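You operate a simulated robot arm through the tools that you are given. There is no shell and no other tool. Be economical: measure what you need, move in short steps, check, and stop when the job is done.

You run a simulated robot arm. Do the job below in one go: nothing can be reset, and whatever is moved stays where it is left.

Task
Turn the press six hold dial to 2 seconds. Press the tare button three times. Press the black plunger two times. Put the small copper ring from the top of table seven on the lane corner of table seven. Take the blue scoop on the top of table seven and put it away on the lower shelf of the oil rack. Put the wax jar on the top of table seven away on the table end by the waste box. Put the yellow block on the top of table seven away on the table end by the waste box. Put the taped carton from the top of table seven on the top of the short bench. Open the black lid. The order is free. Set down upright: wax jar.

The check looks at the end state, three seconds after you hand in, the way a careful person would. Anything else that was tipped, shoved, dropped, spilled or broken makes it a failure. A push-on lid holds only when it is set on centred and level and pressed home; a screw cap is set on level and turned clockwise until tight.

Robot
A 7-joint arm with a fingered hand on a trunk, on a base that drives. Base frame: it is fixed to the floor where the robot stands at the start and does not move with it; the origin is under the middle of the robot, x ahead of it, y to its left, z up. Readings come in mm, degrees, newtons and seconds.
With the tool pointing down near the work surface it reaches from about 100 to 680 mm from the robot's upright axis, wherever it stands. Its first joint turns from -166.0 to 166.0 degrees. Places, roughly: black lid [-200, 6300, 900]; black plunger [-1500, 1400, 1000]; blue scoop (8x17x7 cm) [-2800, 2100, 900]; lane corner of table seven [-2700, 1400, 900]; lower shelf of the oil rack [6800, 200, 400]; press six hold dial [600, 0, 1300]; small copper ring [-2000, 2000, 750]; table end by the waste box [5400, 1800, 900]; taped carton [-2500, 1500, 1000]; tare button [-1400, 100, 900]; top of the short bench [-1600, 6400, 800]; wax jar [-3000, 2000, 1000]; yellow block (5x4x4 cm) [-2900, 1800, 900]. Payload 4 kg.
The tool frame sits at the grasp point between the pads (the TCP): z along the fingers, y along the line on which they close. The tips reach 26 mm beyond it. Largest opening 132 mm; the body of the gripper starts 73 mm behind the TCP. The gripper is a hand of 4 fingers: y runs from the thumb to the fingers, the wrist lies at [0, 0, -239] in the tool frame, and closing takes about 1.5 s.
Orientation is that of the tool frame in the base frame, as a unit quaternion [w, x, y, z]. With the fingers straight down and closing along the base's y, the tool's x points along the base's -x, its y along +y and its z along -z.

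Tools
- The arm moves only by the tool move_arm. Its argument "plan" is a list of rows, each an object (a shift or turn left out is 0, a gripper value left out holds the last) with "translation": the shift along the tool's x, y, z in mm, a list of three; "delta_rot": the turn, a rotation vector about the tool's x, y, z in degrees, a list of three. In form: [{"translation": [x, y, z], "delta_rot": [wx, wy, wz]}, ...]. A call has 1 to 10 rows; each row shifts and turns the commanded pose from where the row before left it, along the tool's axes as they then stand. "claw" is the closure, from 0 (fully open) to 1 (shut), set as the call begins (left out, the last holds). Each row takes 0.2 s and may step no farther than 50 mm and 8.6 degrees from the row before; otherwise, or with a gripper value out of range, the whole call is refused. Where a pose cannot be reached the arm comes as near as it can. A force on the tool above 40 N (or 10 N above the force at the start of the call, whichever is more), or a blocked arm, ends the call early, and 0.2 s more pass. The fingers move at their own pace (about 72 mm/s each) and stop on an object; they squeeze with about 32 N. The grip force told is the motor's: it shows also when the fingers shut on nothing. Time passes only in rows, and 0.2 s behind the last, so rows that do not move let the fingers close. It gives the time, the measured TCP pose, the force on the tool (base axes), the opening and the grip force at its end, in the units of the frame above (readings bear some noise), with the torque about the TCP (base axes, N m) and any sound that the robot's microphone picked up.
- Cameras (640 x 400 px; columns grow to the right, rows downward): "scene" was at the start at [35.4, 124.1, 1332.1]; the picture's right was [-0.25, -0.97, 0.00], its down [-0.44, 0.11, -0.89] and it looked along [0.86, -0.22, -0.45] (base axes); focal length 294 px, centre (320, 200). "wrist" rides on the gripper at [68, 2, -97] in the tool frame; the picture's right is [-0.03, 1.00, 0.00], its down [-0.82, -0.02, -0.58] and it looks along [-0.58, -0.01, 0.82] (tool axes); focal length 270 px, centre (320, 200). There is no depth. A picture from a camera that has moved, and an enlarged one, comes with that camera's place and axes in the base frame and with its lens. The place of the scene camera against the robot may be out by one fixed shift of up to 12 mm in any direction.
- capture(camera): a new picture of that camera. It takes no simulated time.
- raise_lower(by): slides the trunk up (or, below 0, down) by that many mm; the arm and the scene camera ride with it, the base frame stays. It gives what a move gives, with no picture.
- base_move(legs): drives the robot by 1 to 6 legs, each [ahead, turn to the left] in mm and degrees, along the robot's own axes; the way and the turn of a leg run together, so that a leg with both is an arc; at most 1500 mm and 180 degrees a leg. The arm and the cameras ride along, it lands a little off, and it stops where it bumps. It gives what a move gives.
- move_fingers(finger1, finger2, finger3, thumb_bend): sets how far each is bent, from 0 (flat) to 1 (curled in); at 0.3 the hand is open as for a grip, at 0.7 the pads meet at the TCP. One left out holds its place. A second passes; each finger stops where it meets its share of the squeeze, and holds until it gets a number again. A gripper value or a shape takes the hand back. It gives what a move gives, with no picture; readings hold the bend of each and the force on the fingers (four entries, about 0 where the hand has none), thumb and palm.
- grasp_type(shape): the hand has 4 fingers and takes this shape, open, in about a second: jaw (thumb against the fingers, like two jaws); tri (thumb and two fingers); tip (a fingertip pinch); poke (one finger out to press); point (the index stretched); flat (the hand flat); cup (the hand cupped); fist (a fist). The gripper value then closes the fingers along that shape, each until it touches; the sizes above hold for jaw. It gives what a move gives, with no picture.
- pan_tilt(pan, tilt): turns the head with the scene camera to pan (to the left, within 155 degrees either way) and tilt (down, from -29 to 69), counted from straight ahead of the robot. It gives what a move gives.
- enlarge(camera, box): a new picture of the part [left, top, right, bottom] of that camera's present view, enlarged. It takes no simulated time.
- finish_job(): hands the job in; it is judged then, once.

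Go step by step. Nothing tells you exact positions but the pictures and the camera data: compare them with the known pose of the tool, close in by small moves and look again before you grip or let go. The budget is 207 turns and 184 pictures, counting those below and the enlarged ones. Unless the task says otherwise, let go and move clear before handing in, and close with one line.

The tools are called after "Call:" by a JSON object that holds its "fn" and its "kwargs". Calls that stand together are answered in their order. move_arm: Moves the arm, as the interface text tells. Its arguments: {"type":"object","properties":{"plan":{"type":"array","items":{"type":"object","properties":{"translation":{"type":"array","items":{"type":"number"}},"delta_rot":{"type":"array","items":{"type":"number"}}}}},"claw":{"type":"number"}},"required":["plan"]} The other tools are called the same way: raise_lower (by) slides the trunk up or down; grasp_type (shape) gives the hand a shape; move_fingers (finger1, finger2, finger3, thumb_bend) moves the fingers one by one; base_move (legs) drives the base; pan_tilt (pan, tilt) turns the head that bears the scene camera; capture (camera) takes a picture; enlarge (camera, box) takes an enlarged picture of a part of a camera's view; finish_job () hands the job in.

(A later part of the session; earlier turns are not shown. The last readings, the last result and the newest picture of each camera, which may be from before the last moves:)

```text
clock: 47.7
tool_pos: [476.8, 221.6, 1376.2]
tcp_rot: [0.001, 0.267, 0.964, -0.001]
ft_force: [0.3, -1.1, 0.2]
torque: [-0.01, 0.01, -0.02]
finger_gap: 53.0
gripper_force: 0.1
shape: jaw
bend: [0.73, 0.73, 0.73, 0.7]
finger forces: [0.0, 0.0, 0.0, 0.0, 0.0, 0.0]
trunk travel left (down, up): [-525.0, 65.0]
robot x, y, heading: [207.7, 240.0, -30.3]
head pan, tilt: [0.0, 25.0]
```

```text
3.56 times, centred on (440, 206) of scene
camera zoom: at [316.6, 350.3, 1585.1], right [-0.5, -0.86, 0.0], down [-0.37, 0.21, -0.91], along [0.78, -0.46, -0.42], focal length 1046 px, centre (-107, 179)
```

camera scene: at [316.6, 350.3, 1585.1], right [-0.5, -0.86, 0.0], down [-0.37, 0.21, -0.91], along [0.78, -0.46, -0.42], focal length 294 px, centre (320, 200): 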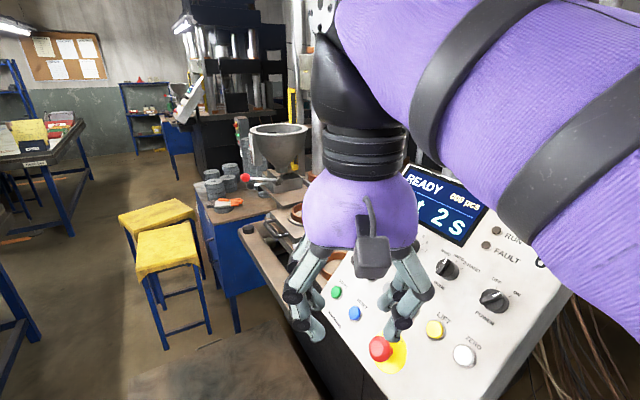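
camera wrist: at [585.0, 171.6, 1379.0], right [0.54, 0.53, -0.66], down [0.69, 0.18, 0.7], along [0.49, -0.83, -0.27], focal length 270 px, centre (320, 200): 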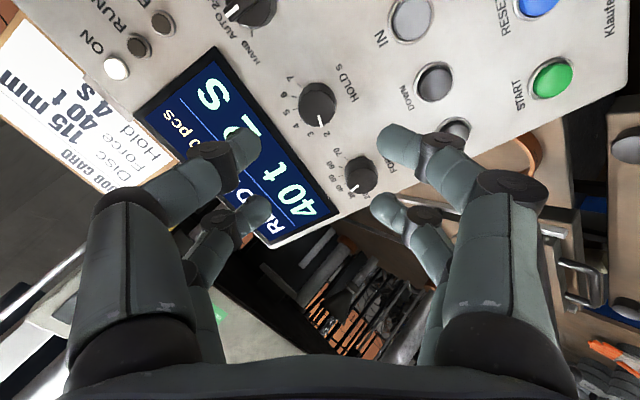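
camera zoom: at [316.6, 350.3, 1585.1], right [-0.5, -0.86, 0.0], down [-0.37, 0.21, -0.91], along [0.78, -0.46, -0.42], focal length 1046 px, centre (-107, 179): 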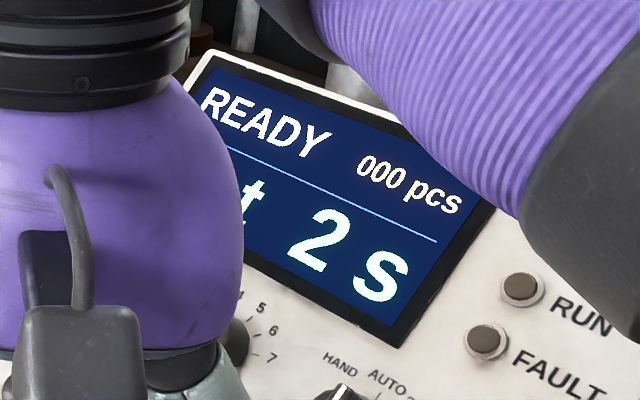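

Dial done. Next is the tare button on the scale to my rear; I turn around in the lane and drive to about (-1050, 520) facing -x, then look.

Call:
{"fn": "base_move", "kwargs": {"legs": [[0, 100], [0, 97.4], [1287, 0], [0, 12.6]]}}

Call:
{"fn": "pan_tilt", "kwargs": {"pan": 35, "tilt": 40}}

Call:
{"fn": "capture", "kwargs": {"camera": "scene"}}

Call:
{"fn": "pan_tilt", "kwargs": {"pan": -40, "tilt": 30}}

Call:
{"fn": "capture", "kwargs": {"camera": "scene"}}

```text
clock: 55.2
tool_pos: [-13.4, 406.1, 1375.4]
tcp_rot: [-0.001, 0.849, -0.529, 0.0]
ft_force: [-0.4, -0.6, 0.6]
torque: [0.01, -0.02, -0.01]
finger_gap: 53.0
gripper_force: 0.0
shape: jaw
bend: [0.73, 0.73, 0.73, 0.7]
finger forces: [0.1, 0.0, 0.0, 0.0, 0.0, 0.1]
trunk travel left (down, up): [-525.0, 65.0]
robot x, y, heading: [203.6, 241.8, 117.0]
head pan, tilt: [0.0, 25.0]
stopped in leg 2: the robot was blocked; the commanded pose is now the measured one
```

```text
clock: 56.2
tool_pos: [-12.7, 407.3, 1374.8]
tcp_rot: [-0.001, 0.848, -0.53, 0.002]
ft_force: [-0.6, 1.2, -0.8]
torque: [-0.03, -0.02, 0.0]
finger_gap: 53.0
gripper_force: 0.1
shape: jaw
bend: [0.73, 0.73, 0.73, 0.7]
finger forces: [0.1, 0.1, 0.0, 0.1, 0.0, 0.1]
trunk travel left (down, up): [-525.0, 65.0]
robot x, y, heading: [206.8, 242.2, 116.7]
head pan, tilt: [35.0, 40.0]
```

```text
149 pictures are left
camera scene: at [50.0, 186.8, 1578.5], right [0.81, 0.59, 0.0], down [0.29, -0.4, -0.87], along [-0.51, 0.71, -0.49], focal length 294 px, centre (320, 200)
```

scene: 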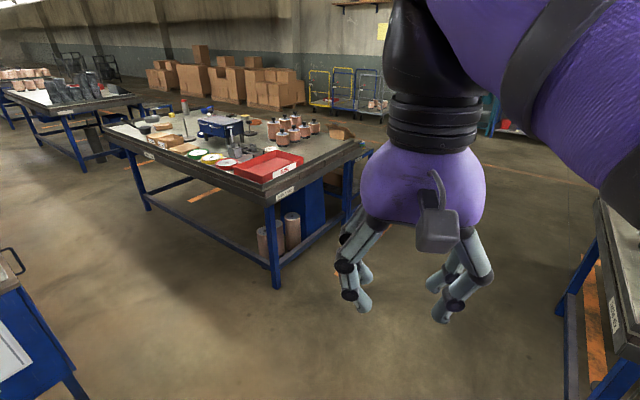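

```text
clock: 57.7
tool_pos: [-14.4, 405.2, 1374.5]
tcp_rot: [-0.001, 0.848, -0.53, -0.001]
ft_force: [0.2, 0.0, 0.3]
torque: [-0.01, 0.0, 0.03]
finger_gap: 52.8
gripper_force: 0.0
shape: jaw
bend: [0.73, 0.73, 0.73, 0.7]
finger forces: [0.0, 0.0, 0.1, 0.0, 0.0, 0.2]
trunk travel left (down, up): [-525.0, 65.0]
robot x, y, heading: [206.4, 241.4, 117.0]
head pan, tilt: [-40.0, 30.0]
```

```text
148 pictures are left
camera scene: at [123.6, 201.3, 1577.2], right [0.97, -0.23, 0.0], down [-0.11, -0.49, -0.87], along [0.2, 0.84, -0.5], focal length 294 px, centre (320, 200)
```

scene: 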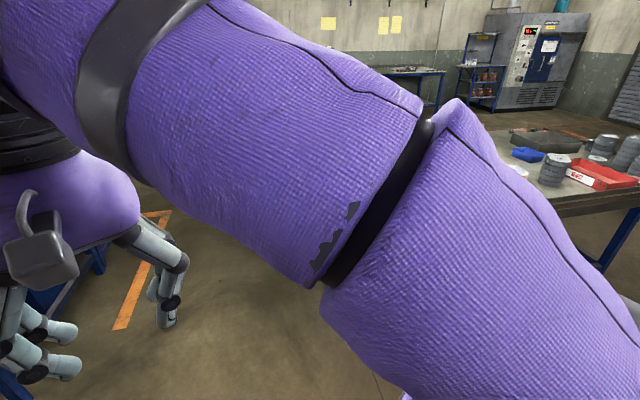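

Something behind (likely the console base) stopped the turn. I move ahead first and then finish the turn and drive.

Call:
{"fn": "base_move", "kwargs": {"legs": [[170, 0], [0, 56]]}}

```text
clock: 61.9
tool_pos: [-129.5, 301.5, 1375.5]
tcp_rot: [-0.001, 0.998, -0.069, -0.001]
ft_force: [0.4, -0.3, -0.2]
torque: [0.03, -0.01, -0.04]
finger_gap: 52.9
gripper_force: 0.0
shape: jaw
bend: [0.73, 0.73, 0.73, 0.7]
finger forces: [0.1, 0.1, 0.0, 0.1, 0.0, 0.0]
trunk travel left (down, up): [-525.0, 65.0]
robot x, y, heading: [129.5, 391.6, 172.7]
head pan, tilt: [-40.0, 30.0]
```

Call:
{"fn": "base_move", "kwargs": {"legs": [[1186, 1], [0, 6]]}}

Call:
{"fn": "pan_tilt", "kwargs": {"pan": 40, "tilt": 40}}

Call:
{"fn": "capture", "kwargs": {"camera": "scene"}}

Call:
{"fn": "pan_tilt", "kwargs": {"pan": -40, "tilt": 30}}

Call:
{"fn": "capture", "kwargs": {"camera": "scene"}}

```text
clock: 68.5
tool_pos: [-1295.1, 412.0, 1375.3]
tcp_rot: [-0.001, 1.0, -0.011, -0.001]
ft_force: [0.3, -0.8, 0.7]
torque: [0.01, 0.0, 0.03]
finger_gap: 52.9
gripper_force: 0.1
shape: jaw
bend: [0.73, 0.73, 0.73, 0.7]
finger forces: [0.0, 0.1, 0.0, 0.1, 0.1, 0.0]
trunk travel left (down, up): [-525.0, 65.0]
robot x, y, heading: [-1049.9, 535.6, 179.7]
head pan, tilt: [-40.0, 30.0]
```

```text
clock: 70.0
tool_pos: [-1295.2, 412.0, 1374.2]
tcp_rot: [-0.002, 1.0, -0.012, 0.001]
ft_force: [0.0, 0.2, 0.7]
torque: [0.01, 0.01, 0.01]
finger_gap: 53.1
gripper_force: 0.0
shape: jaw
bend: [0.73, 0.73, 0.73, 0.7]
finger forces: [0.0, 0.0, 0.1, 0.1, 0.1, 0.0]
trunk travel left (down, up): [-525.0, 65.0]
robot x, y, heading: [-1047.2, 531.8, 179.6]
head pan, tilt: [40.0, 40.0]
```

```text
147 pictures are left
camera scene: at [-1068.9, 358.9, 1568.3], right [-0.16, 0.99, 0.0], down [0.58, 0.09, -0.81], along [-0.8, -0.13, -0.58], focal length 294 px, centre (320, 200)
```

scene: 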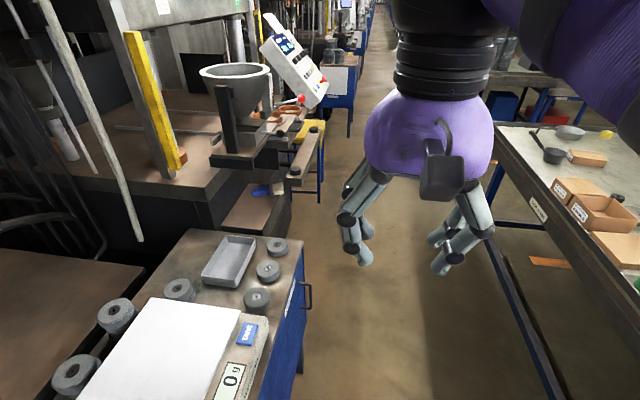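

```text
clock: 71.5
tool_pos: [-1295.9, 411.7, 1377.1]
tcp_rot: [0.0, 1.0, -0.012, -0.001]
ft_force: [-0.3, -0.5, 0.2]
torque: [-0.03, 0.0, 0.05]
finger_gap: 52.9
gripper_force: 0.0
shape: jaw
bend: [0.73, 0.73, 0.73, 0.7]
finger forces: [0.0, 0.0, 0.1, 0.0, 0.0, 0.0]
trunk travel left (down, up): [-525.0, 65.0]
robot x, y, heading: [-1051.8, 531.8, 179.5]
head pan, tilt: [-40.0, 30.0]
```

```text
146 pictures are left
camera scene: at [-1051.3, 431.1, 1577.2], right [0.65, 0.76, 0.0], down [0.38, -0.32, -0.87], along [-0.66, 0.56, -0.5], focal length 294 px, centre (320, 200)
```

scene: 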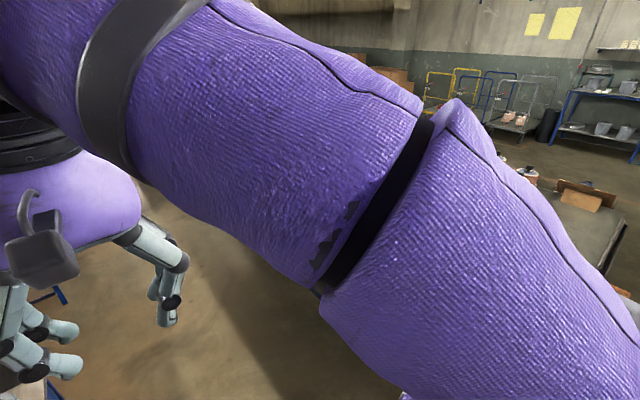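

The blue tare button sits at about (-1421, 122, ~900). I lower the trunk, form a poking finger and move above the button.

Call:
{"fn": "raise_lower", "kwargs": {"by": -300}}

Call:
{"fn": "grasp_type", "kwargs": {"shape": "poke"}}

Call:
{"fn": "move_arm", "kwargs": {"plan": [{"translation": [-20, 45, 0]}, {"translation": [-20, 45, 0]}, {"translation": [-20, 45, 0]}, {"translation": [-20, 45, 0]}, {"translation": [-20, 45, 0]}, {"translation": [-20, 45, 0]}, {"translation": [0, 20, 0]}, {}]}}

Call:
{"fn": "capture", "kwargs": {"camera": "wrist"}}

Call:
{"fn": "pan_tilt", "kwargs": {"pan": 45, "tilt": 40}}

Call:
{"fn": "capture", "kwargs": {"camera": "scene"}}

```text
clock: 74.5
tool_pos: [-1295.1, 410.7, 1075.5]
tcp_rot: [-0.001, 1.0, -0.011, -0.001]
ft_force: [-0.5, 0.1, -0.1]
torque: [0.01, -0.02, 0.0]
finger_gap: 53.0
gripper_force: 0.1
shape: jaw
bend: [0.73, 0.73, 0.73, 0.7]
finger forces: [0.0, 0.0, 0.1, 0.1, 0.1, 0.0]
trunk travel left (down, up): [-225.0, 365.0]
robot x, y, heading: [-1049.6, 533.7, 179.5]
head pan, tilt: [-40.0, 30.0]
```

```text
clock: 75.4
tool_pos: [-1295.4, 410.9, 1076.0]
tcp_rot: [-0.002, 1.0, -0.012, -0.001]
ft_force: [-0.3, -0.1, 0.2]
torque: [0.01, -0.01, 0.01]
finger_gap: 0.0
gripper_force: 0.1
shape: poke
bend: [1.0, 1.0, 1.0, 0.34]
finger forces: [0.1, 0.1, 0.1, 0.0, 0.1, 0.1]
trunk travel left (down, up): [-225.0, 365.0]
robot x, y, heading: [-1046.2, 536.4, 179.3]
head pan, tilt: [-40.0, 30.0]
```

```text
clock: 77.2
tool_pos: [-1384.3, 183.3, 1049.4]
tcp_rot: [0.001, 1.0, -0.012, -0.002]
ft_force: [-0.6, -0.2, 0.5]
torque: [0.02, 0.01, 0.01]
finger_gap: 0.0
gripper_force: 0.1
shape: poke
bend: [1.0, 1.0, 1.0, 0.34]
finger forces: [0.0, 0.0, 0.0, 0.0, 0.1, 0.0]
out of reach, approached as far as the arm can: row 4, 5, 6, 7
trunk travel left (down, up): [-225.0, 365.0]
robot x, y, heading: [-1045.7, 533.5, 179.4]
head pan, tilt: [-40.0, 30.0]
```

```text
145 pictures are left
camera wrist: at [-1316.3, 179.6, 1146.9], right [-0.05, -1.0, 0.0], down [-0.81, 0.04, 0.58], along [-0.58, 0.03, -0.81], focal length 270 px, centre (320, 200)
```

wrist: 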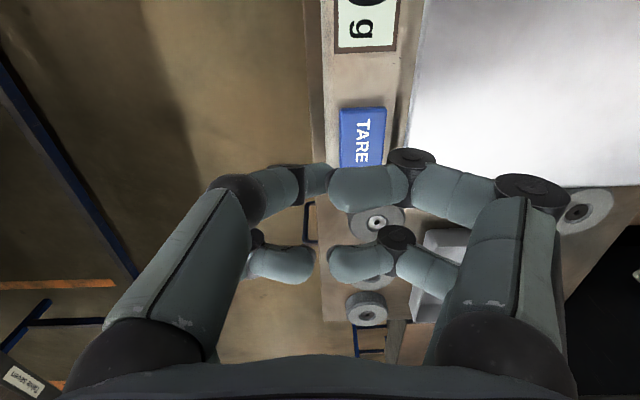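

```text
clock: 78.8
tool_pos: [-1384.3, 182.5, 1051.2]
tcp_rot: [0.001, 1.0, -0.011, -0.002]
ft_force: [0.0, 0.2, -0.2]
torque: [-0.01, 0.01, -0.01]
finger_gap: 0.0
gripper_force: 0.1
shape: poke
bend: [1.0, 1.0, 1.0, 0.34]
finger forces: [0.0, 0.0, 0.0, 0.1, 0.0, 0.1]
trunk travel left (down, up): [-225.0, 365.0]
robot x, y, heading: [-1045.5, 532.8, 179.5]
head pan, tilt: [45.0, 40.0]
```

```text
144 pictures are left
camera scene: at [-1042.9, 312.8, 1261.8], right [-0.7, 0.71, 0.0], down [0.46, 0.45, -0.77], along [-0.55, -0.54, -0.64], focal length 294 px, centre (320, 200)
```

scene: 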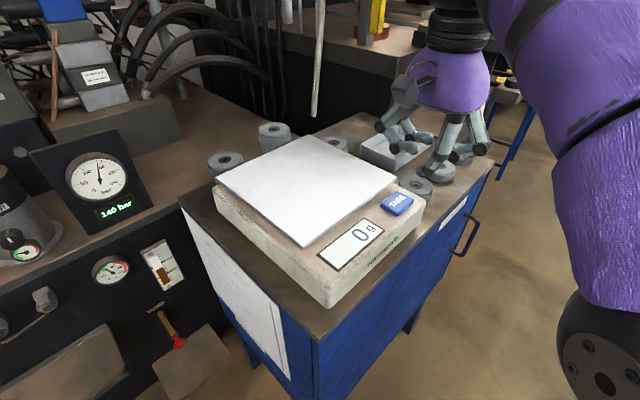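

The arm is at its reach limit here, so I'll shift the base. First a closer look at how the poke finger sits.

Call:
{"fn": "enlarge", "kwargs": {"camera": "scene", "box": [340, 40, 540, 240]}}

Call:
{"fn": "base_move", "kwargs": {"legs": [[200, 0], [0, 30]]}}

Call:
{"fn": "capture", "kwargs": {"camera": "scene"}}

Call:
{"fn": "capture", "kwargs": {"camera": "wrist"}}

```text
2.00 times, centred on (440, 140) of scene
camera zoom: at [-1042.9, 312.8, 1261.8], right [-0.7, 0.71, 0.0], down [0.46, 0.45, -0.77], along [-0.55, -0.54, -0.64], focal length 588 px, centre (80, 320)
```

zoom: 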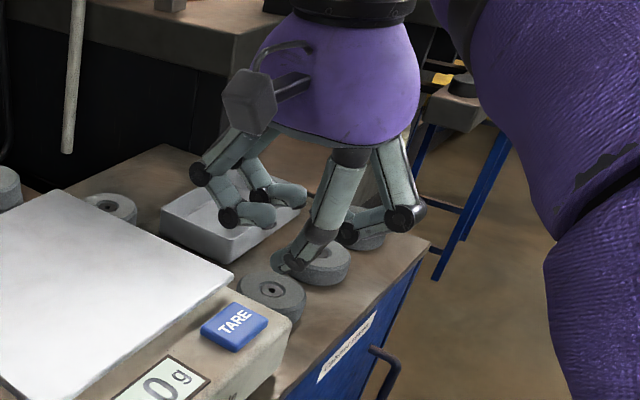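

```text
clock: 82.0
tool_pos: [-1366.1, 62.7, 1050.5]
tcp_rot: [0.0, 0.969, 0.247, -0.001]
ft_force: [0.6, 0.2, -0.5]
torque: [0.0, -0.03, 0.02]
finger_gap: 0.1
gripper_force: 0.1
shape: poke
bend: [1.0, 1.0, 1.0, 0.34]
finger forces: [0.1, 0.0, 0.0, 0.1, 0.0, 0.0]
trunk travel left (down, up): [-225.0, 365.0]
robot x, y, heading: [-1250.9, 537.8, -150.4]
head pan, tilt: [45.0, 40.0]
```

```text
142 pictures are left
camera scene: at [-1135.7, 341.7, 1261.8], right [-0.96, 0.27, 0.0], down [0.17, 0.62, -0.77], along [-0.2, -0.74, -0.64], focal length 294 px, centre (320, 200)
```

scene: 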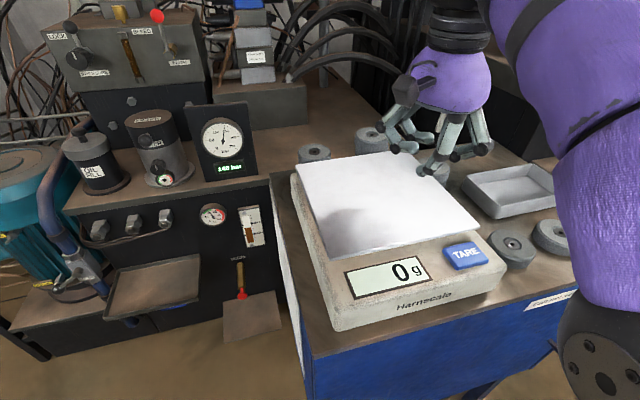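

```text
141 pictures are left
camera wrist: at [-1304.7, 94.3, 1146.9], right [0.46, -0.89, 0.0], down [-0.73, -0.37, 0.58], along [-0.52, -0.27, -0.81], focal length 270 px, centre (320, 200)
```

wrist: 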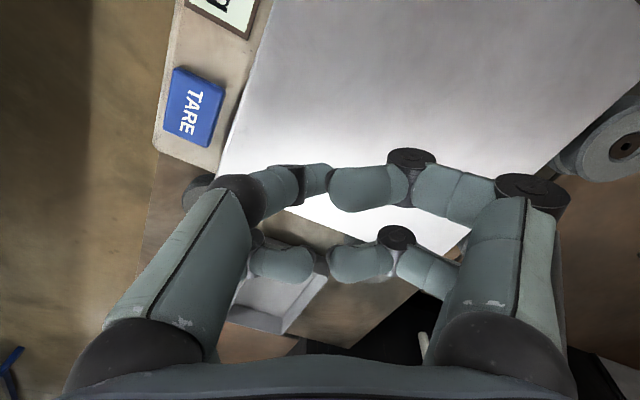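

The button lies at about (-1392, 143, 955) and the poking fingertip is near the TCP axis. I move above it.

Call:
{"fn": "move_arm", "kwargs": {"plan": [{"translation": [8, -42, 0]}, {"translation": [8, -41, 0]}, {"translation": [0, 0, 30]}, {}]}}

Call:
{"fn": "capture", "kwargs": {"camera": "wrist"}}

Call:
{"fn": "enlarge", "kwargs": {"camera": "scene", "box": [380, 100, 580, 300]}}

```text
clock: 83.0
tool_pos: [-1390.4, 142.6, 1019.8]
tcp_rot: [0.001, 0.969, 0.246, -0.001]
ft_force: [0.6, -1.3, 0.3]
torque: [0.0, -0.01, -0.04]
finger_gap: 0.0
gripper_force: 0.1
shape: poke
bend: [1.0, 1.0, 1.0, 0.34]
finger forces: [0.0, 0.0, 0.0, 0.0, 0.0, 0.1]
trunk travel left (down, up): [-225.0, 365.0]
robot x, y, heading: [-1245.9, 532.9, -150.4]
head pan, tilt: [45.0, 40.0]
```

```text
140 pictures are left
camera wrist: at [-1331.0, 174.0, 1116.2], right [0.46, -0.89, 0.0], down [-0.72, -0.37, 0.58], along [-0.52, -0.27, -0.81], focal length 270 px, centre (320, 200)
```

wrist: 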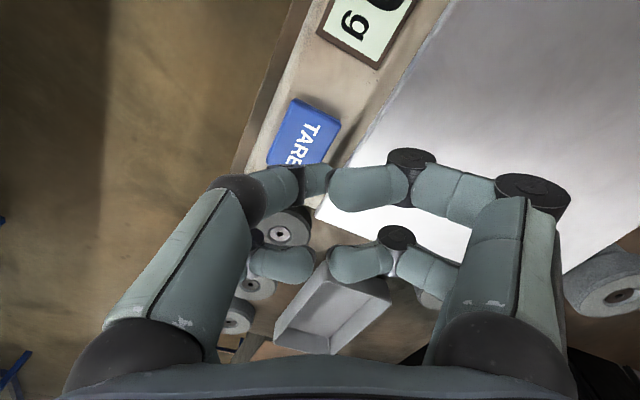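

```text
2.00 times, centred on (480, 200) of scene
camera zoom: at [-1135.6, 341.8, 1261.8], right [-0.96, 0.27, 0.0], down [0.17, 0.62, -0.77], along [-0.2, -0.74, -0.64], focal length 588 px, centre (0, 200)
```

zoom: 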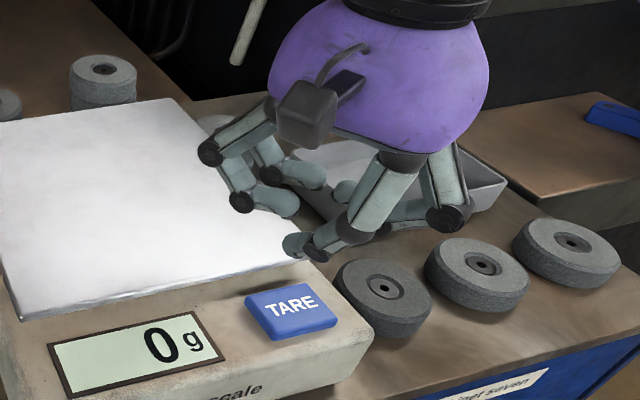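

The poke shape's tip is curled sideways; I try the "point" shape for a straight finger.

Call:
{"fn": "grasp_type", "kwargs": {"shape": "point"}}

Call:
{"fn": "enlarge", "kwargs": {"camera": "scene", "box": [380, 100, 580, 300]}}

Call:
{"fn": "capture", "kwargs": {"camera": "wrist"}}

```text
clock: 83.9
tool_pos: [-1391.8, 141.9, 1020.3]
tcp_rot: [0.0, 0.969, 0.247, -0.001]
ft_force: [-0.4, 0.3, -0.5]
torque: [-0.02, 0.0, 0.01]
finger_gap: 0.0
gripper_force: 0.1
shape: point
bend: [0.24, 0.99, 1.0, 0.39]
finger forces: [0.0, 0.0, 0.0, 0.1, 0.0, 0.0]
trunk travel left (down, up): [-225.0, 365.0]
robot x, y, heading: [-1249.3, 531.0, -150.3]
head pan, tilt: [45.0, 40.0]
```

```text
2.00 times, centred on (480, 200) of scene
camera zoom: at [-1135.6, 341.8, 1261.8], right [-0.96, 0.27, 0.0], down [0.17, 0.62, -0.77], along [-0.2, -0.74, -0.64], focal length 588 px, centre (0, 200)
```

zoom: 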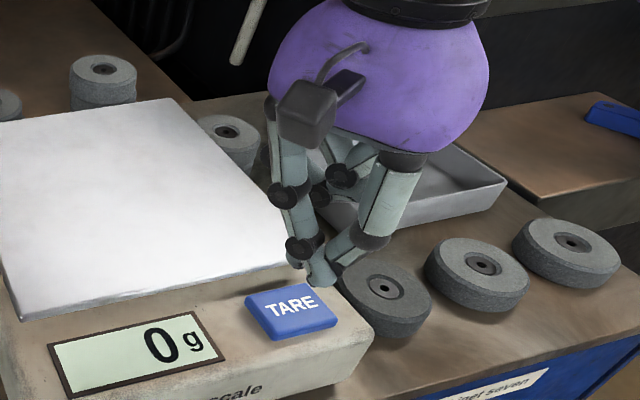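

```text
137 pictures are left
camera wrist: at [-1331.0, 173.8, 1116.4], right [0.46, -0.89, 0.0], down [-0.73, -0.37, 0.58], along [-0.52, -0.27, -0.81], focal length 270 px, centre (320, 200)
```

wrist: 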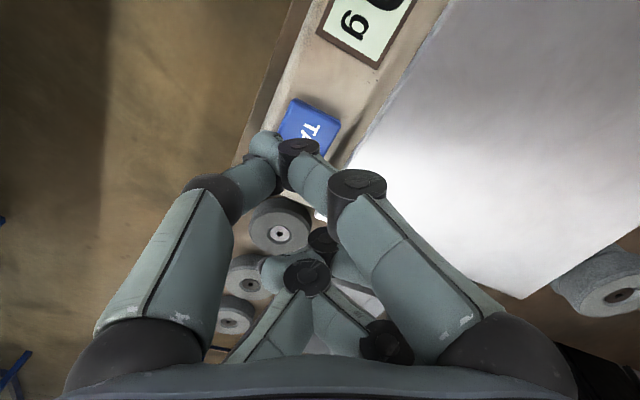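

Thumb and index form a pinched point at about (-1392, 163, 988), offset from the button. I shift it over the button and lower.

Call:
{"fn": "move_arm", "kwargs": {"plan": [{"translation": [-9, 17, 0]}, {"translation": [0, 0, 12]}, {}]}}

Call:
{"fn": "enlarge", "kwargs": {"camera": "scene", "box": [420, 180, 520, 280]}}

Call:
{"fn": "enlarge", "kwargs": {"camera": "wrist", "box": [200, 60, 400, 185]}}

```text
clock: 84.7
tool_pos: [-1392.3, 123.0, 1008.9]
tcp_rot: [0.001, 0.969, 0.247, -0.002]
ft_force: [-0.8, 0.0, -0.3]
torque: [0.01, 0.04, 0.0]
finger_gap: 0.1
gripper_force: 0.0
shape: point
bend: [0.17, 0.99, 1.0, 0.42]
finger forces: [0.0, 0.0, 0.0, 0.1, 0.1, 0.1]
trunk travel left (down, up): [-225.0, 365.0]
robot x, y, heading: [-1250.4, 532.9, -150.5]
head pan, tilt: [45.0, 40.0]
```

```text
4.00 times, centred on (470, 230) of scene
camera zoom: at [-1135.6, 341.7, 1261.8], right [-0.96, 0.27, 0.0], down [0.17, 0.62, -0.77], along [-0.2, -0.74, -0.64], focal length 1176 px, centre (-280, 80)
```

zoom: 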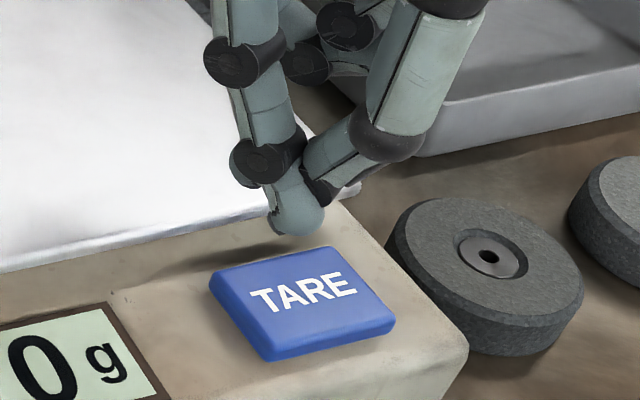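

```text
3.20 times, centred on (300, 122) of wrist
camera zoom: at [-1330.6, 155.4, 1105.1], right [0.46, -0.89, 0.0], down [-0.73, -0.37, 0.58], along [-0.52, -0.27, -0.81], focal length 865 px, centre (384, 448)
```

zoom: 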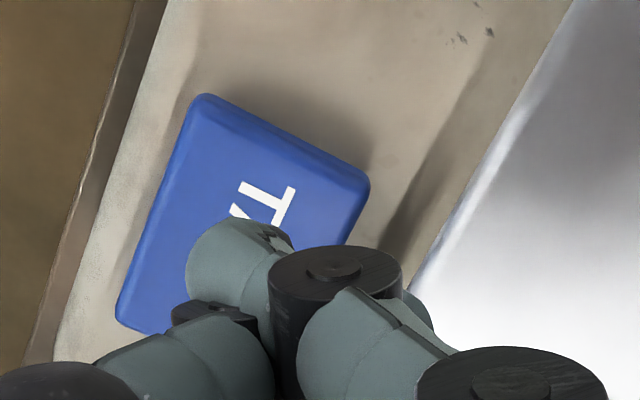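

Fingertip is aligned over the button. I lower in small steps until it gives.

Call:
{"fn": "move_arm", "kwargs": {"plan": [{"translation": [0, 0, 6]}, {"translation": [0, 0, 6]}, {}]}}

Call:
{"fn": "enlarge", "kwargs": {"camera": "scene", "box": [420, 180, 520, 280]}}

```text
clock: 85.5
tool_pos: [-1389.7, 124.4, 996.3]
tcp_rot: [0.001, 0.969, 0.247, -0.002]
ft_force: [-0.2, 0.2, -0.1]
torque: [0.03, 0.0, 0.0]
finger_gap: 0.0
gripper_force: 0.0
shape: point
bend: [0.13, 0.99, 1.0, 0.43]
finger forces: [0.1, 0.1, 0.0, 0.0, 0.0, 0.0]
trunk travel left (down, up): [-225.0, 365.0]
robot x, y, heading: [-1247.1, 532.2, -150.4]
head pan, tilt: [45.0, 40.0]
```

```text
4.00 times, centred on (470, 230) of scene
camera zoom: at [-1135.6, 341.8, 1261.8], right [-0.96, 0.27, 0.0], down [0.17, 0.62, -0.77], along [-0.2, -0.74, -0.64], focal length 1176 px, centre (-280, 80)
```

zoom: 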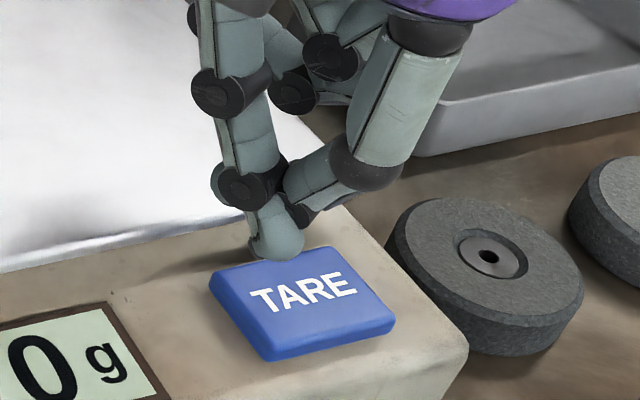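

The finger has drifted a bit toward the back-left edge of the button; I correct and continue down.

Call:
{"fn": "move_arm", "kwargs": {"plan": [{"translation": [-2, -10, 0]}, {"translation": [0, 0, 5]}, {}]}}

Call:
{"fn": "enlarge", "kwargs": {"camera": "scene", "box": [420, 180, 520, 280]}}

Call:
{"fn": "enlarge", "kwargs": {"camera": "wrist", "box": [200, 60, 400, 185]}}

```text
clock: 86.3
tool_pos: [-1397.8, 133.0, 991.9]
tcp_rot: [0.0, 0.969, 0.247, -0.002]
ft_force: [-0.3, 0.4, -0.7]
torque: [0.01, -0.01, 0.02]
finger_gap: 0.2
gripper_force: 0.0
shape: point
bend: [0.12, 0.99, 1.0, 0.44]
finger forces: [0.0, 0.0, 0.1, 0.0, 0.1, 0.1]
trunk travel left (down, up): [-225.0, 365.0]
robot x, y, heading: [-1248.8, 534.7, -150.3]
head pan, tilt: [45.0, 40.0]
```

```text
4.00 times, centred on (470, 230) of scene
camera zoom: at [-1135.6, 341.8, 1261.8], right [-0.96, 0.27, 0.0], down [0.17, 0.62, -0.77], along [-0.2, -0.74, -0.64], focal length 1176 px, centre (-280, 80)
```

zoom: 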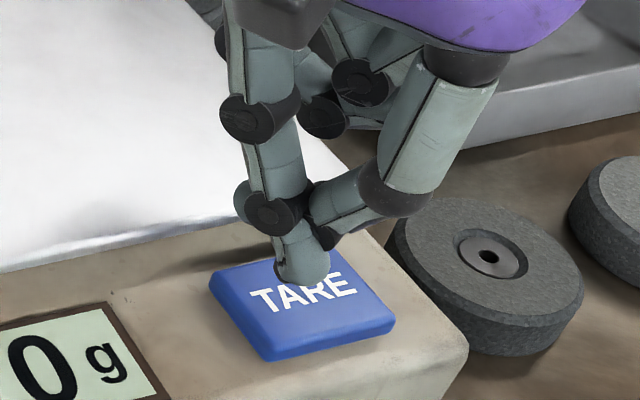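

```text
3.20 times, centred on (300, 122) of wrist
camera zoom: at [-1336.6, 163.7, 1087.9], right [0.46, -0.89, 0.0], down [-0.73, -0.37, 0.58], along [-0.52, -0.27, -0.81], focal length 865 px, centre (384, 448)
```

zoom: 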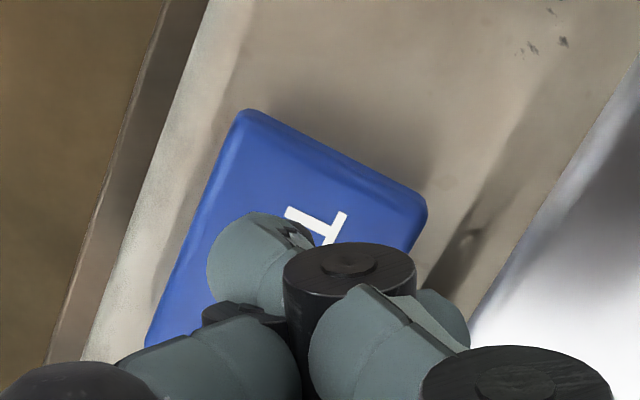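

Well placed now. I keep lowering in 3 mm steps until force shows.

Call:
{"fn": "move_arm", "kwargs": {"plan": [{"translation": [0, 0, 3]}, {"translation": [0, 0, 3]}, {}]}}

Call:
{"fn": "move_arm", "kwargs": {"plan": [{"translation": [0, 0, 3]}, {"translation": [0, 0, 3]}, {}]}}

Call:
{"fn": "enlarge", "kwargs": {"camera": "scene", "box": [400, 180, 520, 280]}}

```text
clock: 87.1
tool_pos: [-1398.2, 131.9, 985.7]
tcp_rot: [0.001, 0.969, 0.247, -0.002]
ft_force: [-0.3, 0.3, 0.6]
torque: [0.01, -0.01, 0.03]
finger_gap: 0.0
gripper_force: 0.1
shape: point
bend: [0.12, 0.99, 1.0, 0.45]
finger forces: [0.0, 0.0, 0.1, 0.1, 0.0, 0.1]
trunk travel left (down, up): [-225.0, 365.0]
robot x, y, heading: [-1243.8, 531.8, -150.4]
head pan, tilt: [45.0, 40.0]
```

```text
clock: 87.9
tool_pos: [-1397.3, 131.9, 980.3]
tcp_rot: [0.001, 0.969, 0.247, -0.001]
ft_force: [0.3, 0.2, 0.0]
torque: [0.0, -0.04, -0.03]
finger_gap: 0.1
gripper_force: 0.1
shape: point
bend: [0.12, 0.99, 1.0, 0.45]
finger forces: [0.0, 0.0, 0.1, 0.0, 0.0, 0.0]
trunk travel left (down, up): [-225.0, 365.0]
robot x, y, heading: [-1246.4, 533.6, -150.3]
head pan, tilt: [45.0, 40.0]
```

```text
4.00 times, centred on (460, 230) of scene
camera zoom: at [-1135.6, 341.8, 1261.8], right [-0.96, 0.27, 0.0], down [0.17, 0.62, -0.77], along [-0.2, -0.74, -0.64], focal length 1176 px, centre (-240, 80)
```

zoom: 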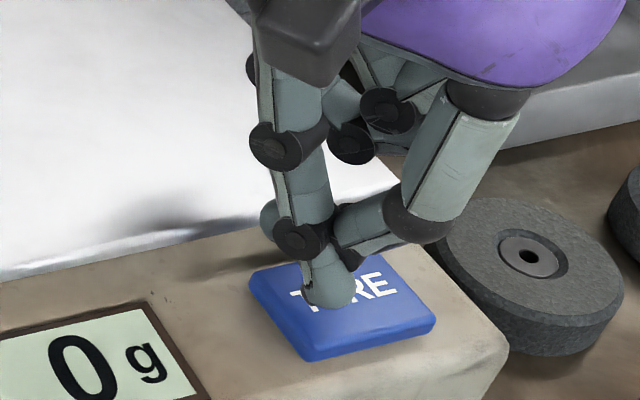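

Call:
{"fn": "move_arm", "kwargs": {"plan": [{"translation": [0, 0, 2]}, {"translation": [0, 0, 2]}, {}]}}

Call:
{"fn": "move_arm", "kwargs": {"plan": [{"translation": [0, 0, 2]}, {"translation": [0, 0, 2]}, {}]}}

Call:
{"fn": "enlarge", "kwargs": {"camera": "scene", "box": [400, 180, 520, 280]}}

```text
clock: 88.7
tool_pos: [-1398.2, 129.9, 974.6]
tcp_rot: [0.001, 0.969, 0.247, -0.001]
ft_force: [-0.8, 0.1, -1.6]
torque: [0.01, 0.03, -0.01]
finger_gap: 0.0
gripper_force: 0.1
shape: point
bend: [0.12, 0.99, 1.0, 0.45]
finger forces: [0.0, 0.1, 0.1, 0.0, 0.1, 0.0]
trunk travel left (down, up): [-225.0, 365.0]
robot x, y, heading: [-1247.6, 535.0, -150.6]
head pan, tilt: [45.0, 40.0]
```

```text
clock: 89.5
tool_pos: [-1398.3, 131.5, 971.6]
tcp_rot: [0.002, 0.969, 0.247, -0.002]
ft_force: [-0.3, 0.3, 1.8]
torque: [0.06, -0.02, -0.01]
finger_gap: 0.3
gripper_force: 0.1
shape: point
bend: [0.12, 0.99, 1.0, 0.45]
finger forces: [0.0, 0.0, 0.0, 0.0, 0.0, 0.1]
trunk travel left (down, up): [-225.0, 365.0]
robot x, y, heading: [-1246.8, 532.7, -150.4]
head pan, tilt: [45.0, 40.0]
heard: click
```

```text
4.00 times, centred on (460, 230) of scene
camera zoom: at [-1135.6, 341.9, 1261.9], right [-0.96, 0.27, 0.0], down [0.17, 0.62, -0.77], along [-0.2, -0.74, -0.64], focal length 1176 px, centre (-240, 80)
```

zoom: 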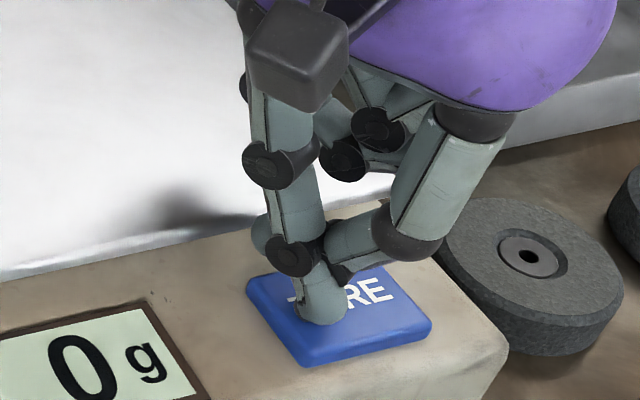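

A click was heard: press one registered. I lift 10 mm and repeat once.

Call:
{"fn": "move_arm", "kwargs": {"plan": [{"translation": [0, 0, -6]}, {"translation": [0, 0, -6]}, {}, {}]}}

Call:
{"fn": "move_arm", "kwargs": {"plan": [{"translation": [0, 0, 4]}, {"translation": [0, 0, 4]}, {"translation": [0, 0, 4]}, {}]}}

Call:
{"fn": "move_arm", "kwargs": {"plan": [{"translation": [0, 0, -6]}, {"translation": [0, 0, -6]}, {}, {}]}}

```text
clock: 90.5
tool_pos: [-1398.0, 131.1, 982.2]
tcp_rot: [0.002, 0.969, 0.247, -0.002]
ft_force: [0.2, -0.8, -0.4]
torque: [0.01, 0.02, 0.0]
finger_gap: 0.1
gripper_force: 0.1
shape: point
bend: [0.12, 0.99, 1.0, 0.45]
finger forces: [0.1, 0.0, 0.0, 0.0, 0.0, 0.0]
trunk travel left (down, up): [-225.0, 365.0]
robot x, y, heading: [-1248.3, 532.1, -150.4]
head pan, tilt: [45.0, 40.0]
```

```text
clock: 91.5
tool_pos: [-1397.4, 131.7, 970.3]
tcp_rot: [0.001, 0.969, 0.247, -0.002]
ft_force: [-0.3, -0.4, 2.5]
torque: [0.08, -0.04, 0.01]
finger_gap: 0.0
gripper_force: 0.1
shape: point
bend: [0.12, 0.99, 1.0, 0.45]
finger forces: [0.1, 0.1, 0.0, 0.0, 0.0, 0.1]
trunk travel left (down, up): [-225.0, 365.0]
robot x, y, heading: [-1244.8, 535.5, -150.4]
head pan, tilt: [45.0, 40.0]
heard: click
```

```text
clock: 92.5
tool_pos: [-1397.3, 131.1, 984.6]
tcp_rot: [0.001, 0.969, 0.247, -0.002]
ft_force: [-1.0, 0.9, -0.2]
torque: [-0.01, -0.02, 0.01]
finger_gap: 0.1
gripper_force: 0.1
shape: point
bend: [0.11, 0.99, 1.0, 0.45]
finger forces: [0.1, 0.1, 0.0, 0.1, 0.1, 0.0]
trunk travel left (down, up): [-225.0, 365.0]
robot x, y, heading: [-1249.8, 529.8, -150.5]
head pan, tilt: [45.0, 40.0]
```

Two clicks so far. I do the third and lift well clear.

Call:
{"fn": "move_arm", "kwargs": {"plan": [{"translation": [0, 0, 4]}, {"translation": [0, 0, 4]}, {"translation": [0, 0, 4]}, {}]}}

Call:
{"fn": "move_arm", "kwargs": {"plan": [{"translation": [0, 0, -10]}, {"translation": [0, 0, -40]}, {"translation": [0, 0, -40]}, {}]}}

Call:
{"fn": "enlarge", "kwargs": {"camera": "scene", "box": [260, 120, 580, 320]}}

```text
clock: 93.5
tool_pos: [-1397.2, 131.5, 972.9]
tcp_rot: [0.001, 0.969, 0.247, -0.001]
ft_force: [0.1, -0.3, 1.4]
torque: [0.06, -0.04, 0.0]
finger_gap: 0.0
gripper_force: 0.1
shape: point
bend: [0.12, 0.99, 1.0, 0.45]
finger forces: [0.0, 0.0, 0.1, 0.0, 0.1, 0.1]
trunk travel left (down, up): [-225.0, 365.0]
robot x, y, heading: [-1249.9, 536.0, -150.4]
head pan, tilt: [45.0, 40.0]
heard: click
```

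```text
clock: 94.5
tool_pos: [-1395.9, 130.6, 1061.0]
tcp_rot: [0.001, 0.969, 0.247, -0.002]
ft_force: [1.0, 0.5, 0.3]
torque: [0.05, 0.0, 0.01]
finger_gap: 0.2
gripper_force: 0.0
shape: point
bend: [0.11, 0.99, 1.0, 0.45]
finger forces: [0.0, 0.0, 0.1, 0.0, 0.1, 0.0]
trunk travel left (down, up): [-225.0, 365.0]
robot x, y, heading: [-1245.4, 531.4, -150.3]
head pan, tilt: [45.0, 40.0]
```

```text
2.00 times, centred on (420, 220) of scene
camera zoom: at [-1135.6, 341.7, 1261.8], right [-0.96, 0.27, 0.0], down [0.17, 0.62, -0.77], along [-0.2, -0.74, -0.64], focal length 588 px, centre (120, 160)
```

zoom: 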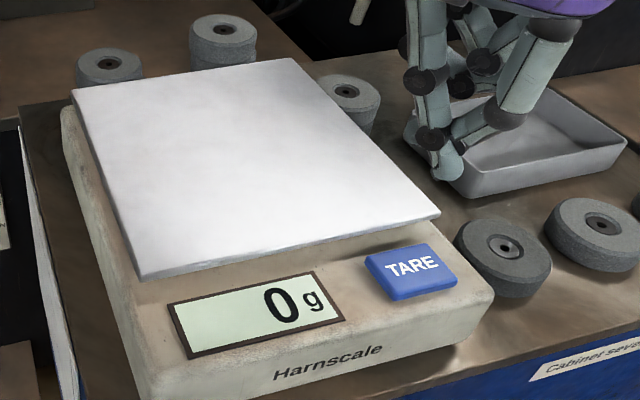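

Three clicks, tare done. Now I tuck the arm, turn toward the table on the other side of the lane, and look for the black plunger.

Call:
{"fn": "move_arm", "kwargs": {"plan": [{"translation": [40, 0, -20]}, {"translation": [40, 0, -20]}, {"translation": [40, 0, -20]}, {"translation": [30, 0, -20]}, {}]}}

Call:
{"fn": "base_move", "kwargs": {"legs": [[0, -120]]}}

Call:
{"fn": "pan_tilt", "kwargs": {"pan": 10, "tilt": 30}}

Call:
{"fn": "capture", "kwargs": {"camera": "scene"}}

Call:
{"fn": "pan_tilt", "kwargs": {"pan": 70, "tilt": 25}}

Call:
{"fn": "capture", "kwargs": {"camera": "scene"}}

```text
clock: 95.7
tool_pos: [-1264.4, 206.9, 1086.3]
tcp_rot: [0.001, 0.969, 0.247, -0.002]
ft_force: [-0.6, -0.3, 0.8]
torque: [0.02, 0.01, -0.02]
finger_gap: 0.2
gripper_force: 0.0
shape: point
bend: [0.11, 0.99, 1.0, 0.45]
finger forces: [0.0, 0.0, 0.0, 0.0, 0.0, 0.0]
out of reach, approached as far as the arm can: row 2, 3, 4
trunk travel left (down, up): [-225.0, 365.0]
robot x, y, heading: [-1250.0, 533.3, -150.3]
head pan, tilt: [45.0, 40.0]
```

```text
clock: 99.4
tool_pos: [-1564.8, 438.2, 1083.6]
tcp_rot: [-0.006, 0.935, -0.355, 0.004]
ft_force: [0.1, -0.1, 0.3]
torque: [0.01, 0.04, -0.02]
finger_gap: 0.3
gripper_force: 0.1
shape: point
bend: [0.12, 0.99, 1.0, 0.45]
finger forces: [0.1, 0.0, 0.1, 0.1, 0.1, 0.1]
trunk travel left (down, up): [-225.0, 365.0]
robot x, y, heading: [-1246.5, 532.2, 139.7]
head pan, tilt: [45.0, 40.0]
stopped in leg 1: the robot was blocked; the commanded pose is now the measured one
```

```text
clock: 100.4
tool_pos: [-1561.2, 438.7, 1085.6]
tcp_rot: [-0.002, 0.936, -0.353, 0.001]
ft_force: [0.4, 0.8, 0.4]
torque: [0.0, 0.02, -0.01]
finger_gap: 0.3
gripper_force: 0.0
shape: point
bend: [0.11, 0.99, 1.0, 0.45]
finger forces: [0.0, 0.0, 0.0, 0.1, 0.1, 0.0]
trunk travel left (down, up): [-225.0, 365.0]
robot x, y, heading: [-1247.4, 532.0, 139.8]
head pan, tilt: [10.0, 30.0]
```

```text
128 pictures are left
camera scene: at [-1371.9, 417.2, 1277.2], right [0.5, 0.87, 0.0], down [0.43, -0.25, -0.87], along [-0.75, 0.43, -0.5], focal length 294 px, centre (320, 200)
```

scene: 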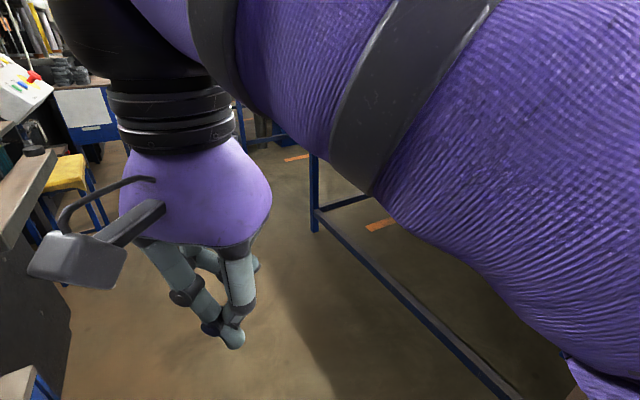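

```text
clock: 101.7
tool_pos: [-1561.9, 437.8, 1085.4]
tcp_rot: [-0.004, 0.936, -0.353, 0.002]
ft_force: [0.3, -0.2, -0.2]
torque: [0.01, -0.02, 0.01]
finger_gap: 0.3
gripper_force: 0.0
shape: point
bend: [0.11, 0.99, 1.0, 0.45]
finger forces: [0.1, 0.0, 0.0, 0.0, 0.0, 0.1]
trunk travel left (down, up): [-225.0, 365.0]
robot x, y, heading: [-1247.5, 532.4, 139.8]
head pan, tilt: [70.0, 25.0]
```

```text
127 pictures are left
camera scene: at [-1383.0, 390.6, 1281.0], right [0.2, 0.98, 0.0], down [0.45, -0.09, -0.89], along [-0.87, 0.18, -0.46], focal length 294 px, centre (320, 200)
```

scene: 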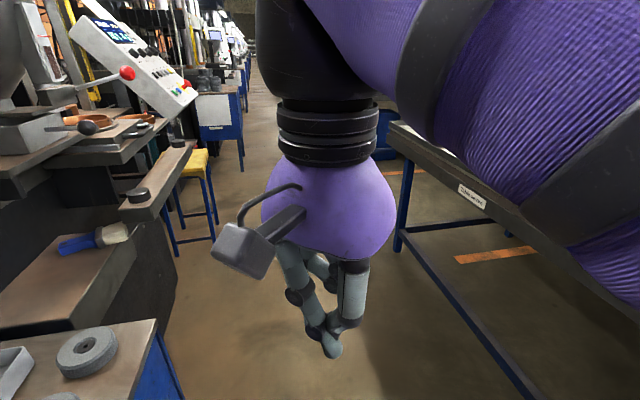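

The turn was blocked; the elbow may be near the table. I raise the trunk so the arm clears, and look.

Call:
{"fn": "raise_lower", "kwargs": {"by": 300}}

Call:
{"fn": "pan_tilt", "kwargs": {"pan": -70, "tilt": 45}}

Call:
{"fn": "capture", "kwargs": {"camera": "scene"}}

Call:
{"fn": "pan_tilt", "kwargs": {"pan": -20, "tilt": 69}}

Call:
{"fn": "capture", "kwargs": {"camera": "scene"}}

```text
clock: 104.7
tool_pos: [-1561.9, 437.7, 1384.6]
tcp_rot: [-0.004, 0.936, -0.353, 0.003]
ft_force: [0.3, -0.5, 0.2]
torque: [-0.01, 0.0, -0.02]
finger_gap: 0.2
gripper_force: 0.0
shape: point
bend: [0.11, 0.99, 1.0, 0.45]
finger forces: [0.1, 0.1, 0.1, 0.0, 0.1, 0.1]
trunk travel left (down, up): [-525.0, 65.0]
robot x, y, heading: [-1247.1, 533.7, 140.0]
head pan, tilt: [70.0, 25.0]
```

```text
clock: 107.0
tool_pos: [-1562.7, 440.7, 1383.7]
tcp_rot: [-0.004, 0.934, -0.357, 0.003]
ft_force: [-0.6, 0.4, 0.1]
torque: [-0.03, 0.04, -0.01]
finger_gap: 0.0
gripper_force: 0.1
shape: point
bend: [0.11, 0.99, 1.0, 0.45]
finger forces: [0.0, 0.0, 0.0, 0.0, 0.0, 0.0]
trunk travel left (down, up): [-525.0, 65.0]
robot x, y, heading: [-1246.8, 533.7, 140.3]
head pan, tilt: [-70.0, 45.0]
```

```text
126 pictures are left
camera scene: at [-1320.3, 453.4, 1563.6], right [0.95, 0.31, 0.0], down [0.2, -0.6, -0.78], along [-0.24, 0.74, -0.63], focal length 294 px, centre (320, 200)
```

scene: 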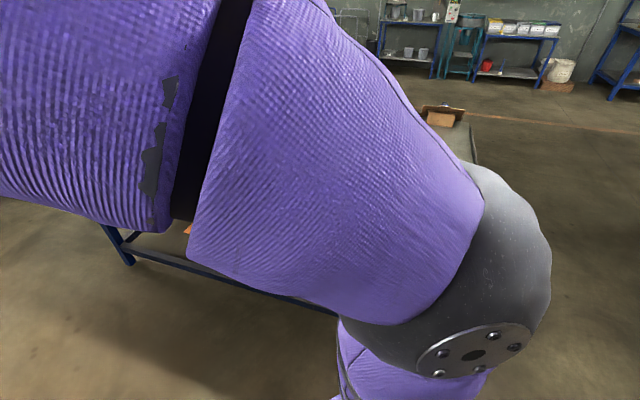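

```text
clock: 108.1
tool_pos: [-1562.3, 437.3, 1381.6]
tcp_rot: [-0.008, 0.936, -0.353, 0.006]
ft_force: [-0.3, 0.2, 1.0]
torque: [0.01, 0.01, 0.0]
finger_gap: 0.0
gripper_force: 0.1
shape: point
bend: [0.12, 0.99, 1.0, 0.45]
finger forces: [0.0, 0.0, 0.1, 0.1, 0.1, 0.0]
trunk travel left (down, up): [-525.0, 65.0]
robot x, y, heading: [-1248.4, 532.7, 140.1]
head pan, tilt: [-20.0, 68.8]
```

```text
125 pictures are left
camera scene: at [-1330.2, 444.6, 1554.5], right [0.89, 0.45, 0.0], down [0.32, -0.63, -0.71], along [-0.32, 0.63, -0.71], focal length 294 px, centre (320, 200)
```

scene: 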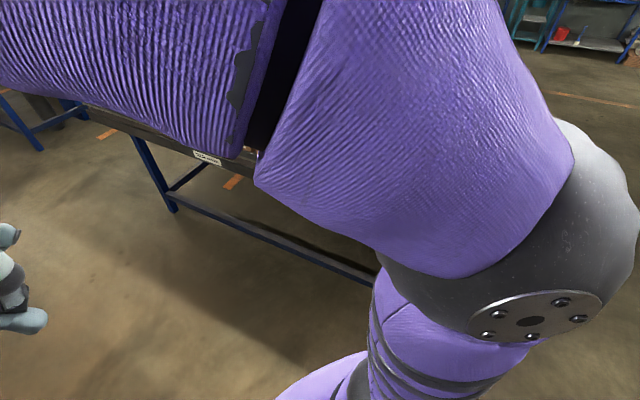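

Call:
{"fn": "base_move", "kwargs": {"legs": [[0, -50]]}}

Call:
{"fn": "pan_tilt", "kwargs": {"pan": 60, "tilt": 25}}

Call:
{"fn": "capture", "kwargs": {"camera": "scene"}}

Call:
{"fn": "pan_tilt", "kwargs": {"pan": 10, "tilt": 30}}

Call:
{"fn": "capture", "kwargs": {"camera": "scene"}}

```text
clock: 108.9
tool_pos: [-1569.4, 440.2, 1373.5]
tcp_rot: [-0.018, 0.933, -0.359, 0.015]
ft_force: [0.0, -0.1, 0.2]
torque: [0.01, 0.01, 0.0]
finger_gap: 0.1
gripper_force: 0.1
shape: point
bend: [0.11, 0.99, 1.0, 0.45]
finger forces: [0.0, 0.0, 0.0, 0.0, 0.0, 0.1]
trunk travel left (down, up): [-525.0, 65.0]
robot x, y, heading: [-1248.9, 532.6, 140.0]
head pan, tilt: [-20.0, 68.8]
stopped in leg 1: the robot was blocked; the commanded pose is now the measured one
```

```text
clock: 110.5
tool_pos: [-1567.0, 438.5, 1375.3]
tcp_rot: [-0.013, 0.933, -0.359, 0.011]
ft_force: [0.6, 0.5, 0.2]
torque: [-0.02, 0.0, -0.02]
finger_gap: 0.0
gripper_force: 0.0
shape: point
bend: [0.11, 0.99, 1.0, 0.45]
finger forces: [0.0, 0.1, 0.0, 0.1, 0.0, 0.0]
trunk travel left (down, up): [-525.0, 65.0]
robot x, y, heading: [-1245.7, 534.5, 140.1]
head pan, tilt: [60.0, 25.0]
```

```text
124 pictures are left
camera scene: at [-1383.9, 385.1, 1581.2], right [0.14, 0.99, 0.0], down [0.46, -0.07, -0.89], along [-0.88, 0.13, -0.46], focal length 294 px, centre (320, 200)
```

scene: 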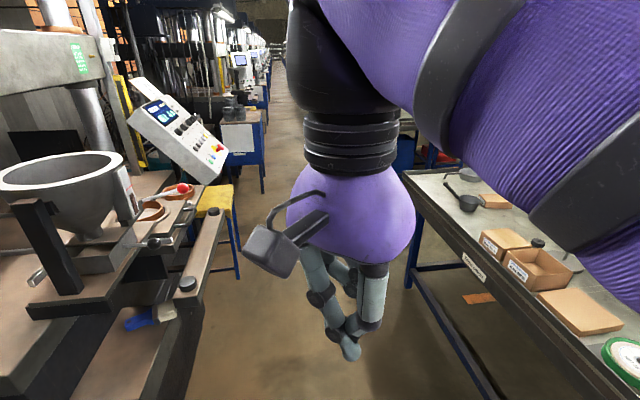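

```text
clock: 111.7
tool_pos: [-1566.4, 439.9, 1377.9]
tcp_rot: [-0.012, 0.934, -0.358, 0.01]
ft_force: [-0.4, -0.6, 0.1]
torque: [0.01, 0.0, -0.01]
finger_gap: 0.0
gripper_force: 0.0
shape: point
bend: [0.12, 0.99, 1.0, 0.45]
finger forces: [0.0, 0.1, 0.0, 0.0, 0.0, 0.0]
trunk travel left (down, up): [-525.0, 65.0]
robot x, y, heading: [-1248.9, 532.7, 140.0]
head pan, tilt: [10.0, 30.0]
```

```text
123 pictures are left
camera scene: at [-1372.1, 417.2, 1577.2], right [0.5, 0.87, 0.0], down [0.43, -0.25, -0.87], along [-0.75, 0.43, -0.5], focal length 294 px, centre (320, 200)
```

scene: 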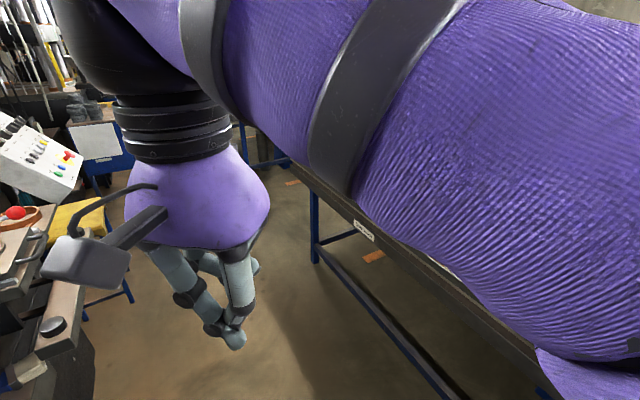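

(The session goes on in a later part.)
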